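You operate a simulated robot arm through the tools that you are given. There is no shell and no other tool. Be economical: measure what you need, move in short steps, check, and stop when the job is done.

The job below is to be done with a simulated robot arm. You get a single attempt, and the scene is never put back.

TASK
Take the wiping pad from the top of the test desk 1 and put it on top of the film stack on the top of the test desk 1.
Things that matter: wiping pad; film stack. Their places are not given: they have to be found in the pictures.

It is judged by the outcome, as a careful person would: the job done as asked, and still so three seconds after it is handed in. It fails if anything else is knocked over, pushed out of place, dropped, spilled or broken.

THE ROBOT
A 6-joint arm with a two-finger parallel gripper, fixed in place. Base frame: the origin is at the foot of the arm, x ahead of it, y to its left, z up; the work surface is at about z = 0.74. Readings come in m, degrees, newtons and seconds.
With the tool pointing down near the work surface it reaches from about 0.26 to 0.68 m from the base axis. Its first joint turns from -66.0 to 66.0 degrees. Payload 2.9 kg.
The TCP is the grasp point between the finger pads, 0.03 m short of the fingertips. In the tool frame z runs along the fingers and y along their closing line. The gripper opens to 0.11 m. The fingers are 0.02 m wide and 0.01 m thick; the gripper's body (0.048 by 0.112 m) begins 0.055 m behind the TCP.
Orientation is told as [roll, pitch, yaw] about the base's x, y, z axes, in that order, counted from this pose: with the fingers straight down and closing along the base's y, the tool's x points along the base's -x, its y along +y and its z along -z.

THE INTERFACE
- The arm moves only by the tool servo_tool. Its argument "increments" is a list of rows, each a list of 5 numbers: the gripper command, from -1 (shut) to 1 (fully open), values between in proportion, then the shift along the tool's x, y, z in cm, then the turn about the tool's z in degrees. In form: [[jaw, x, y, z, twist], ...]. A call has 1 to 10 rows; each row is the pose to reach, as a shift and turn from the pose commanded when the call began, along the tool's axes at that moment. Rows are played at 5 a second. More than 0.05 m and 8.6 degrees between two rows, or a gripper value outside its range, and nothing of the call is played. Where a pose cannot be reached the arm comes as near as it can. A force on the tool above 40 N (or 10 N above the force at the start of the call, whichever is more), or a blocked arm, ends the call early, and 0.2 s more pass. The fingers move at their own pace (about 0.108 m/s each) and stop on an object; they squeeze with about 45 N. The grip force told is the motor's: it shows also when the fingers shut on nothing. Time passes only in rows, and 0.2 s behind the last, so rows that repeat a pose let the fingers close. It gives the time, the measured TCP pose, the force on the tool (base axes), the opening and the grip force at its end, in the units of the frame above (readings bear some noise).
- Cameras (640 x 400 px; columns grow to the right, rows downward): "scene" is fixed at [0.0774, 0.4529, 1.3839]; the picture's right is [-0.69, -0.73, 0.00], its down [-0.49, 0.46, -0.74] and it looks along [0.54, -0.51, -0.67] (base axes); focal length 328 px, centre (320, 200). "wrist" rides on the gripper at [-0.036, 0, -0.057] in the tool frame; the picture's right is [0.00, -1.00, 0.00], its down [0.97, 0.00, -0.24] and it looks along [0.24, 0.00, 0.97] (tool axes); focal length 218 px, centre (320, 200).
- capture(camera): a new picture of that camera. It takes no simulated time.
- point_at(camera, pixels): for up to 12 pixels [column, row] of the newest picture of that camera ("zoom" is the newest enlarged one), the place [x, y, z] in the base frame of the surface seen there, good to about 0.002 m, but the place of the scene camera against the robot may be out by one fixed shift of up to 0.018 m in any direction. It takes no simulated time.
- zoom(camera, box): a new picture of the part [left, top, right, bottom] of that camera's present view, enlarged. It takes no simulated time.
- finish_job(): hands the job in; it is judged then, once.

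Go step by step. Measure first, check grasps and placings, and put right what went wrong. The budget is 60 turns and 30 pictures, counting those below and the enlarged ones. Unless the task says otherwise, let go and move clear before handing in, and close with one line.

The tools are called after "Emit:" by a JSON object that holds its "op" and its "data". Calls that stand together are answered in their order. servo_tool: Moves the arm, as the interface text tells. Its arguments: {"type":"object","properties":{"increments":{"type":"array"}},"required":["increments"]} The other tools are called the same way: capture (camera) takes a picture; point_at (camera, pixels) gives the place of the surface under pixels of a picture; zoom (camera, box) takes an enlarged picture of a part of a camera's view; finish_job () hands the job in.

At the start:

```text
time_s: 0.0
ee_pos: [0.5168, 0.0972, 1.0491]
tool_rot: [0.0, 0.0, 0.0]
force: [-0.1, 0.8, 0.0]
finger_gap: 0.1101
grasp_force: 0.0
```

scene: 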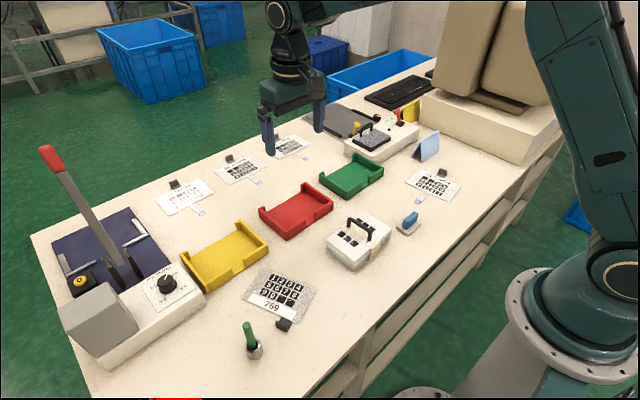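
wrist: 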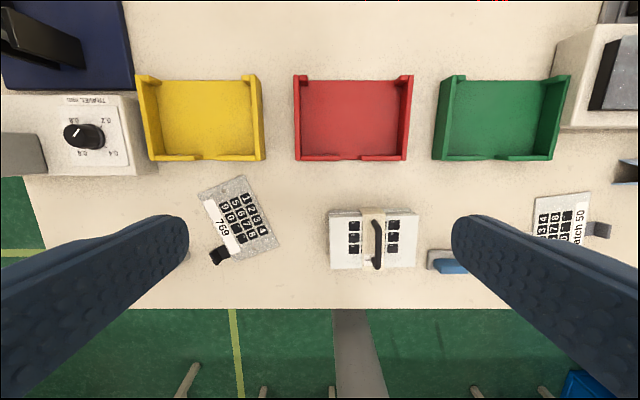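

The wiping pad may be the blue item near scene (408,222), and the film stack may be one of the printed sheets. I'll zoom in to identify them.

Emit:
{"op": "zoom", "data": {"camera": "scene", "box": [310, 90, 480, 280]}}

Emit:
{"op": "zoom", "data": {"camera": "scene", "box": [140, 120, 340, 370]}}

```text
2.11 times, centred on (395, 185) of scene
```

zoom: 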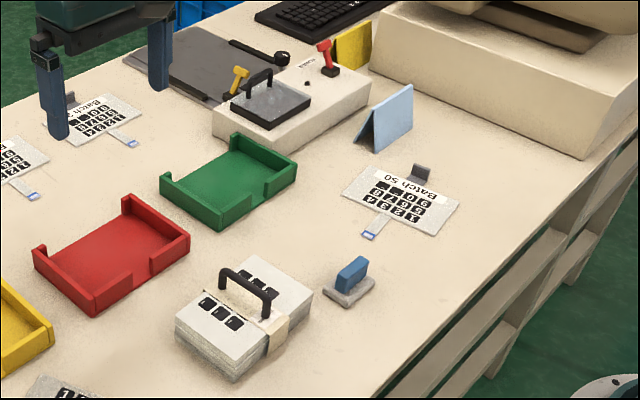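

```text
1.60 times, centred on (240, 245) of scene
```

zoom: 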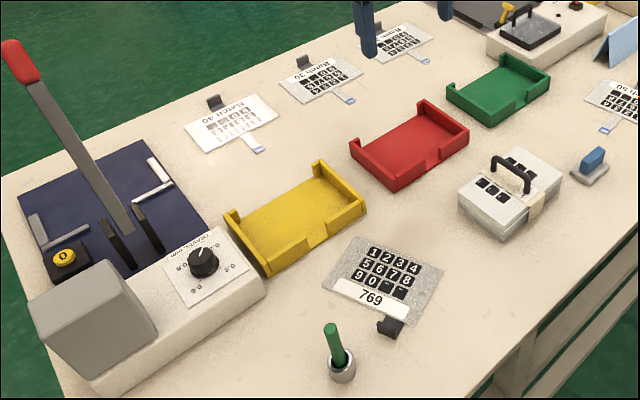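

The film stack is the banded white pile with a black handle, and the wiping pad is the grey plate with a blue handle. Next I'll measure both from a wrist zoom and the scene.

Emit:
{"op": "zoom", "data": {"camera": "wrist", "box": [310, 190, 490, 300]}}

Emit:
{"op": "zoom", "data": {"camera": "scene", "box": [320, 190, 440, 280]}}

```text
3.56 times, centred on (400, 245) of wrist
```

zoom: 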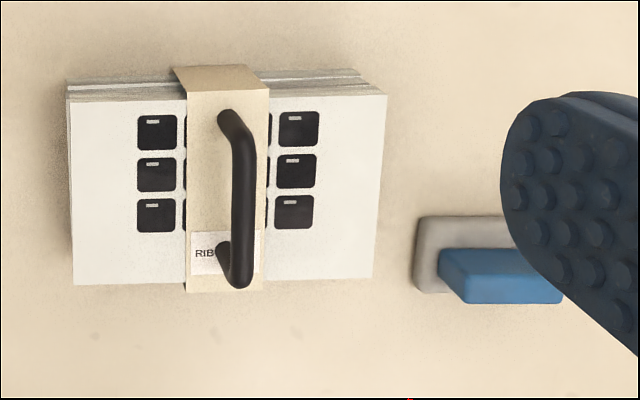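

```text
4.44 times, centred on (380, 235) of scene
```

zoom: 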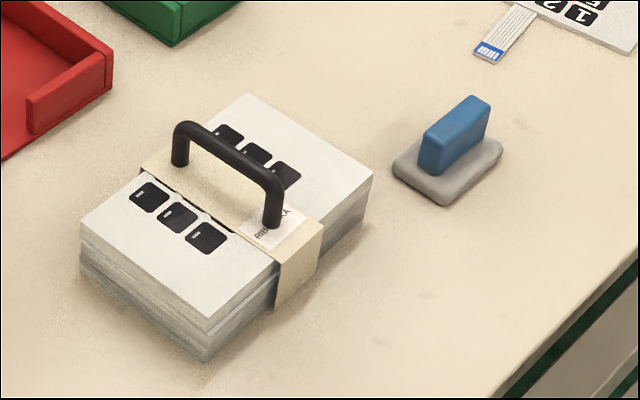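

The latest zoom shows both clearly. I'll measure the stack corners, handle and pad in it.

Emit:
{"op": "point_at", "data": {"camera": "zoom", "pixels": [[248, 96], [369, 175], [207, 328], [84, 222], [188, 128], [275, 190], [430, 135], [468, 98], [488, 104], [450, 135], [446, 203], [398, 168]]}}

Emit:
{"op": "point_at", "data": {"camera": "wrist", "pixels": [[331, 218], [417, 217], [415, 266], [331, 268], [429, 252], [429, 269], [446, 262], [370, 222], [378, 230], [376, 266], [441, 265], [350, 260]]}}

```text
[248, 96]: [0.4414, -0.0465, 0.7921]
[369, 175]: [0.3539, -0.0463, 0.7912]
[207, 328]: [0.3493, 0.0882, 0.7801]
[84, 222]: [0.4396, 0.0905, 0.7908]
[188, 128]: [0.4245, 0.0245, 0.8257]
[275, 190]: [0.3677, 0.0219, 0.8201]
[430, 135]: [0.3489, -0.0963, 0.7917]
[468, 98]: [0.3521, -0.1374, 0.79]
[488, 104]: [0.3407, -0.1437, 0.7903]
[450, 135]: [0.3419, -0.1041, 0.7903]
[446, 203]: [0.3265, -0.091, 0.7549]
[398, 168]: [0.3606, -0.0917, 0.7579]
```

```text
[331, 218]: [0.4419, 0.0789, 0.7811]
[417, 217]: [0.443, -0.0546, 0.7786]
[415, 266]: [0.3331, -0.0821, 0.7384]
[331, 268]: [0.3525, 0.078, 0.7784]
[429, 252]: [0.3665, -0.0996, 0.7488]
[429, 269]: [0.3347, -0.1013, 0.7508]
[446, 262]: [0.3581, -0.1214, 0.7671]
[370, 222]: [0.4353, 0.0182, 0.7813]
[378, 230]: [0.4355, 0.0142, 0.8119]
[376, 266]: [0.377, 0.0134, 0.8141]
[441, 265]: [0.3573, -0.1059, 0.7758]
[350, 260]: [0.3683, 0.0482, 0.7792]
```

Comparing the two cameras, the scene view is shifted about +9 mm in y and +12 mm in z. The pad is at about (0.35,-0.126), and the stack top is at about x 0.353–0.443, y -0.055–0.08, z 0.779, with its handle at y≈0.013. I'll move above the pad and look again.

Emit:
{"op": "servo_tool", "data": {"increments": [[0.4, 1.67, -2.23, 1.4, 0], [0.4, 3.34, -4.46, 2.8, 0], [0.4, 5.01, -6.69, 4.2, 0], [0.4, 6.68, -8.92, 5.6, 0], [0.4, 8.35, -11.15, 7.0, 0], [0.4, 10.0, -13.4, 8.4, 0], [0.4, 11.7, -15.6, 9.8, 0], [0.4, 13.4, -17.8, 11.2, 0], [0.4, 15.0, -20.1, 12.6, 0], [0.4, 16.7, -22.3, 14.0, 0]]}}

Emit:
{"op": "capture", "data": {"camera": "wrist"}}

```text
time_s: 2.2
ee_pos: [0.3493, -0.1272, 0.9106]
tool_rot: [0.0, 0.0, -0.1]
force: [0.3, 0.6, -0.3]
finger_gap: 0.0767
grasp_force: 0.1
```

```text
23 pictures are left
```

wrist: 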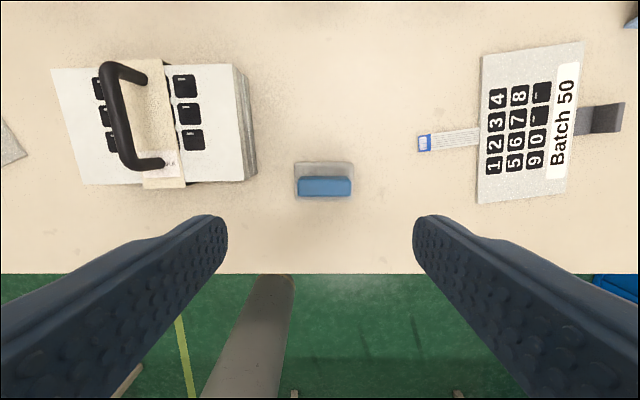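

The pad is at (325,180), with its blue handle spanning columns 298–352. I'll measure it and the near side of the stack.

Emit:
{"op": "zoom", "data": {"camera": "wrist", "box": [280, 150, 370, 206]}}

Emit:
{"op": "point_at", "data": {"camera": "wrist", "pixels": [[301, 181], [349, 181], [325, 179], [325, 184], [297, 165], [353, 165], [296, 194], [233, 66], [243, 178], [184, 184], [166, 62], [110, 130]]}}

```text
7.11 times, centred on (325, 178) of wrist
```

zoom: 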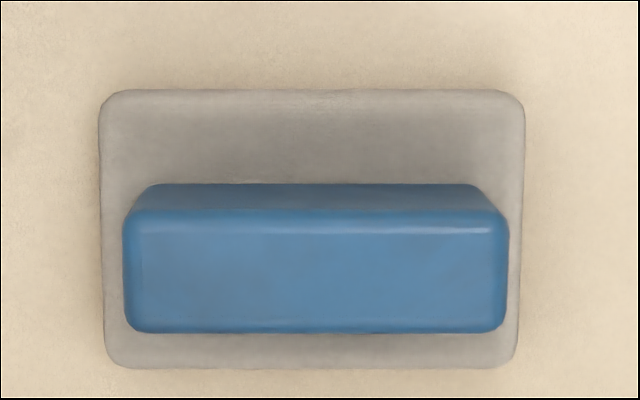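

```text
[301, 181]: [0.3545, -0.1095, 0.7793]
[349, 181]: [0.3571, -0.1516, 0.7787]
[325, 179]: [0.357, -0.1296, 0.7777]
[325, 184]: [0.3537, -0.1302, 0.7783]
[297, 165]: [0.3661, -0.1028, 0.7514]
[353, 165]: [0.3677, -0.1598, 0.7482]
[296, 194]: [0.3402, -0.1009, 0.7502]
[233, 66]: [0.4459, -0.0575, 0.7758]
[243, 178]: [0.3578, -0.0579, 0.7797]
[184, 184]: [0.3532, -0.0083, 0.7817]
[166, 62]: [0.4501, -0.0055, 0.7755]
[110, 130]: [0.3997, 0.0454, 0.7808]
```

The pad handle is centred at about (0.350,-0.1305), top z 0.779, and the base plate top is at z 0.751. I'll lower the TCP to z≈0.786 so the tips stay above the plate, then close.

Emit:
{"op": "servo_tool", "data": {"increments": [[0.4, 0, -0.35, 3, 0], [0.4, 0, -0.35, 6, 0], [0.4, 0, -0.35, 9, 0], [0.4, 0, -0.35, 11, 0], [0.4, 0, -0.35, 12.4, 0], [0.4, 0, -0.35, 12.4, 0]]}}

Emit:
{"op": "capture", "data": {"camera": "scene"}}

```text
time_s: 3.6
ee_pos: [0.3493, -0.1297, 0.786]
tool_rot: [0.0, 0.0, 0.0]
force: [-0.8, 1.1, -0.4]
finger_gap: 0.0774
grasp_force: 0.1
```

```text
21 pictures are left
```

scene: 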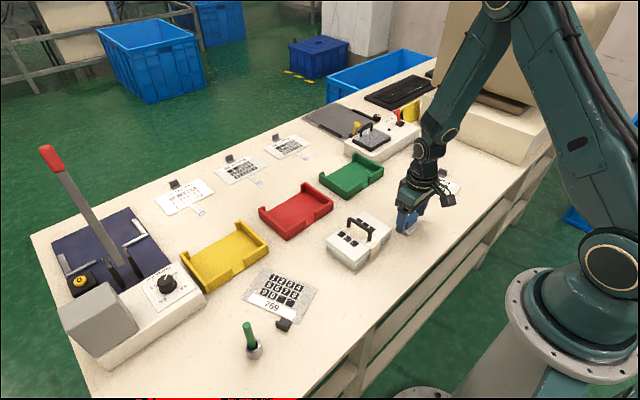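

The gripper is at grasp height without any contact force. I'll close it and let it settle.

Emit:
{"op": "servo_tool", "data": {"increments": [[-0.3, 0, 0, 0, 0], [-1, 0, 0, 0, 0], [-1, 0, 0, 0, 0], [-1, 0, 0, 0, 0], [-1, 0, 0, 0, 0]]}}

Emit:
{"op": "servo_tool", "data": {"increments": [[-1, 0, 0, -1, 0], [-1, 0, 0, -3, 0], [-1, 0, 0, -6, 0], [-1, 0, 0, -9, 0], [-1, 0, 0, -12, 0], [-1, 0, 0, -12, 0]]}}

Emit:
{"op": "capture", "data": {"camera": "wrist"}}

```text
time_s: 4.8
ee_pos: [0.3506, -0.1303, 0.7864]
tool_rot: [0.0, 0.0, 0.1]
force: [-0.2, 0.8, -0.8]
finger_gap: 0.0468
grasp_force: 44.8
```

```text
time_s: 6.2
ee_pos: [0.3481, -0.1299, 0.9057]
tool_rot: [0.1, 0.1, 0.0]
force: [0.2, -0.4, -1.0]
finger_gap: 0.0466
grasp_force: 45.2
```

```text
20 pictures are left
```

wrist: 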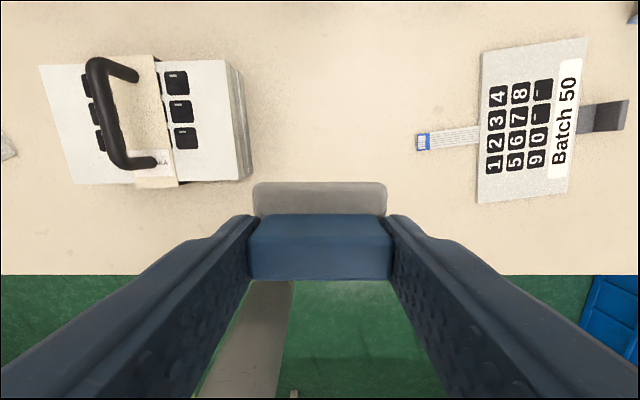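

The pad is held firmly (gap 0.0467) and hangs straight. I'll move above the free -y side of the stack at about (0.399,-0.033), turning 90° on the way so the pad's narrow side fits beside the stack handle.

Emit:
{"op": "servo_tool", "data": {"increments": [[-1, -0.5, 1.0, 0, 8.5], [-1, -1.0, 2.0, 0, 17], [-1, -1.5, 3.0, 0, 25.5], [-1, -2.0, 4.0, 0, 34], [-1, -2.5, 5.0, 0, 42.5], [-1, -3.0, 6.0, 0, 51], [-1, -3.5, 7.0, 0, 59.5], [-1, -4.0, 8.0, 0, 68], [-1, -4.5, 9.0, 0, 76.5], [-1, -5.0, 9.7, 0, 85]]}}

Emit:
{"op": "servo_tool", "data": {"increments": [[-1, 0, 0, 0, 5], [-1, 0, 0, 0, 5]]}}

Emit:
{"op": "capture", "data": {"camera": "wrist"}}

Emit:
{"op": "capture", "data": {"camera": "scene"}}

```text
time_s: 8.4
ee_pos: [0.4007, -0.0315, 0.9053]
tool_rot: [-0.1, -0.1, -85.1]
force: [0.0, 0.3, -0.7]
finger_gap: 0.047
grasp_force: 45.2
```

```text
time_s: 9.0
ee_pos: [0.3997, -0.0326, 0.9054]
tool_rot: [-0.1, 0.0, -90.2]
force: [0.0, 0.1, -0.1]
finger_gap: 0.0472
grasp_force: 45.2
```

```text
19 pictures are left
```

wrist: 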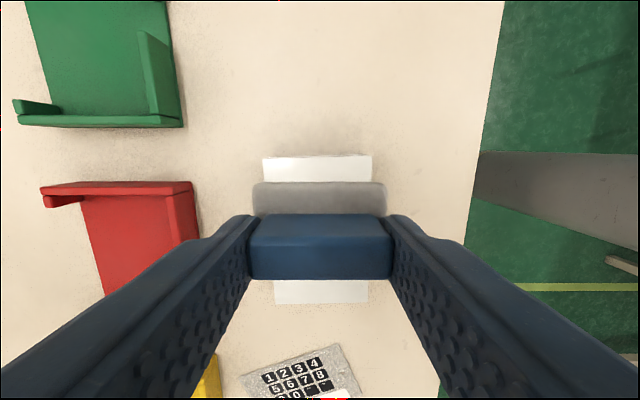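

```text
18 pictures are left
```

scene: 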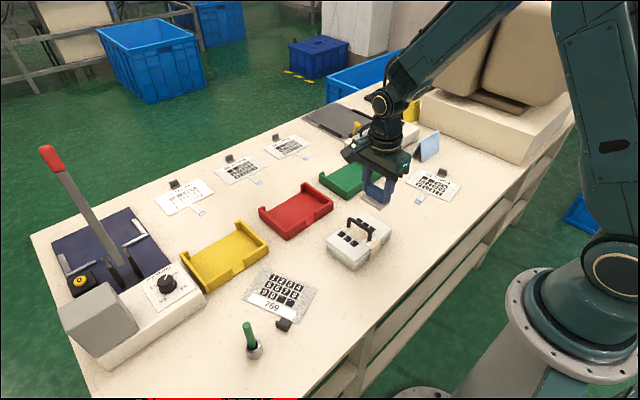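

The pad is turned and lined up over the -y half of the stack (white visible at rows 155 and 290). I'll lower to just above the stack top, with contact expected at TCP z≈0.826.

Emit:
{"op": "servo_tool", "data": {"increments": [[-1, 0, 0, 2.5, 0], [-1, 0, 0, 5, 0], [-1, 0, 0, 6.5, 0], [-1, 0, 0, 7.3, 0], [-1, 0, 0, 7.3, 0]]}}

Emit:
{"op": "zoom", "data": {"camera": "scene", "box": [320, 170, 440, 280]}}

```text
time_s: 10.2
ee_pos: [0.3997, -0.033, 0.8331]
tool_rot: [0.1, 0.0, -90.0]
force: [-0.4, -0.3, 0.1]
finger_gap: 0.0467
grasp_force: 45.1
```

```text
3.64 times, centred on (380, 225) of scene
```

zoom: 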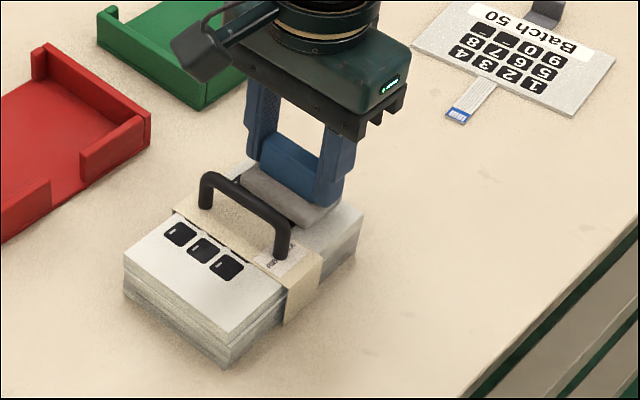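

The pad is hovering over the stack and clear of its handle. I'll lower it in small steps and watch the force.

Emit:
{"op": "servo_tool", "data": {"increments": [[-1, 0, 0, 0.2, 0], [-1, 0, 0, 0.4, 0], [-1, 0, 0, 0.5, 0], [-1, 0, 0, 0.5, 0]]}}

```text
time_s: 11.2
ee_pos: [0.3997, -0.033, 0.8272]
tool_rot: [0.1, -0.1, -90.0]
force: [-0.6, -0.7, -0.1]
finger_gap: 0.0467
grasp_force: 44.4
```

Emit:
{"op": "servo_tool", "data": {"increments": [[-1, 0, 0, 0.1, 0], [-1, 0, 0, 0.2, 0], [-1, 0, 0, 0.2, 0]]}}

```text
time_s: 12.0
ee_pos: [0.4002, -0.0325, 0.8254]
tool_rot: [0.0, 0.1, -90.1]
force: [-0.7, -1.3, 0.5]
finger_gap: 0.0465
grasp_force: 45.0
```

There is still no contact force at z 0.8254, so I'll go down another millimetre or two.

Emit:
{"op": "servo_tool", "data": {"increments": [[-1, 0, 0, 0.1, 0], [-1, 0, 0, 0.1, 0]]}}

Emit:
{"op": "zoom", "data": {"camera": "scene", "box": [350, 200, 420, 250]}}

```text
time_s: 12.6
ee_pos: [0.4012, -0.0324, 0.8253]
tool_rot: [0.2, 0.1, -90.0]
force: [-7.2, -0.9, 21.5]
finger_gap: 0.0467
grasp_force: 45.3
```

```text
8.00 times, centred on (385, 225) of scene
```

zoom: 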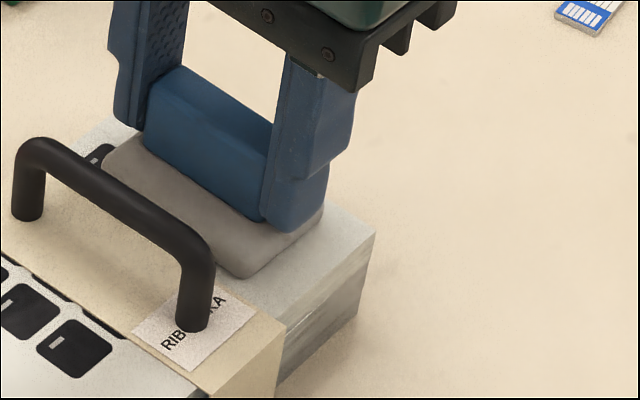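

The pad is in contact with the stack (21.5 N) and sits flat. I'll ease off 0.7 mm, open, and rise straight up.

Emit:
{"op": "servo_tool", "data": {"increments": [[-1, 0, 0, -0.07, 0], [-1, 0, 0, -0.07, 0], [-0.05, 0, 0, -0.07, 0], [0.2, 0, 0, -0.07, 0], [0.2, 0, 0, -0.07, 0]]}}

Emit:
{"op": "servo_tool", "data": {"increments": [[0.2, 0, 0, -1, 0], [0.2, 0, 0, -3, 0], [0.2, 0, 0, -6, 0], [0.2, 0, 0, -10, 0], [0.2, 0, 0, -14, 0], [0.2, 0, 0, -14, 0]]}}

Emit:
{"op": "capture", "data": {"camera": "wrist"}}

Emit:
{"op": "zoom", "data": {"camera": "scene", "box": [320, 170, 440, 280]}}

```text
time_s: 13.8
ee_pos: [0.3994, -0.032, 0.8259]
tool_rot: [0.0, -0.1, -90.0]
force: [1.0, -0.7, 0.0]
finger_gap: 0.066
grasp_force: 0.1
```

```text
time_s: 15.2
ee_pos: [0.4008, -0.0331, 0.9664]
tool_rot: [0.0, 0.0, -89.9]
force: [-0.3, 0.1, 0.4]
finger_gap: 0.066
grasp_force: 0.0
```

```text
15 pictures are left
```

wrist: 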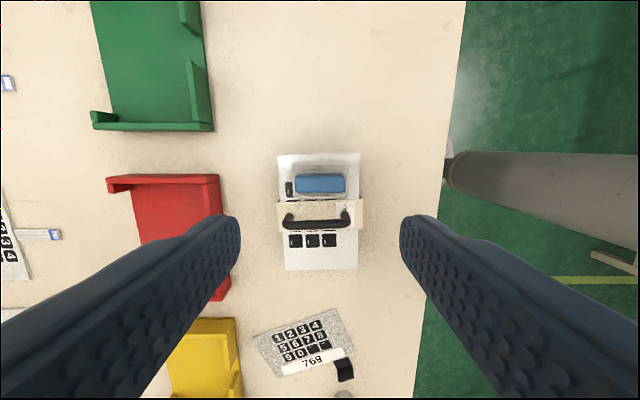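

```text
3.64 times, centred on (380, 225) of scene
```

zoom: 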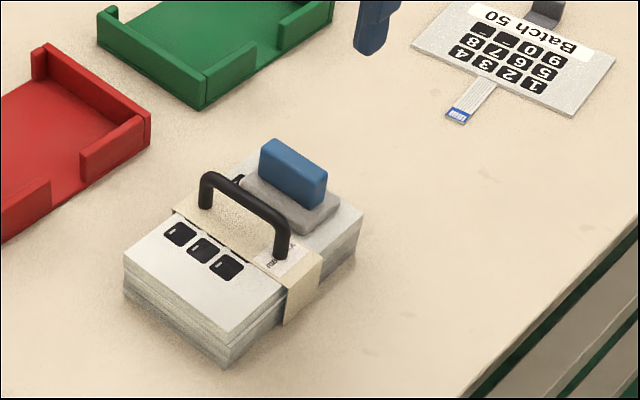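

The pad lies flat on the stack beside its handle (wrist 320,183). The stack hasn't moved and the gripper is clear, so I'm handing the job in.

Emit:
{"op": "finish_job", "data": {}}

```text
The job is handed in.
```

The wiping pad now rests flat on top of the film stack, beside the stack's handle, and nothing else was disturbed in the last pictures before I handed the job in.
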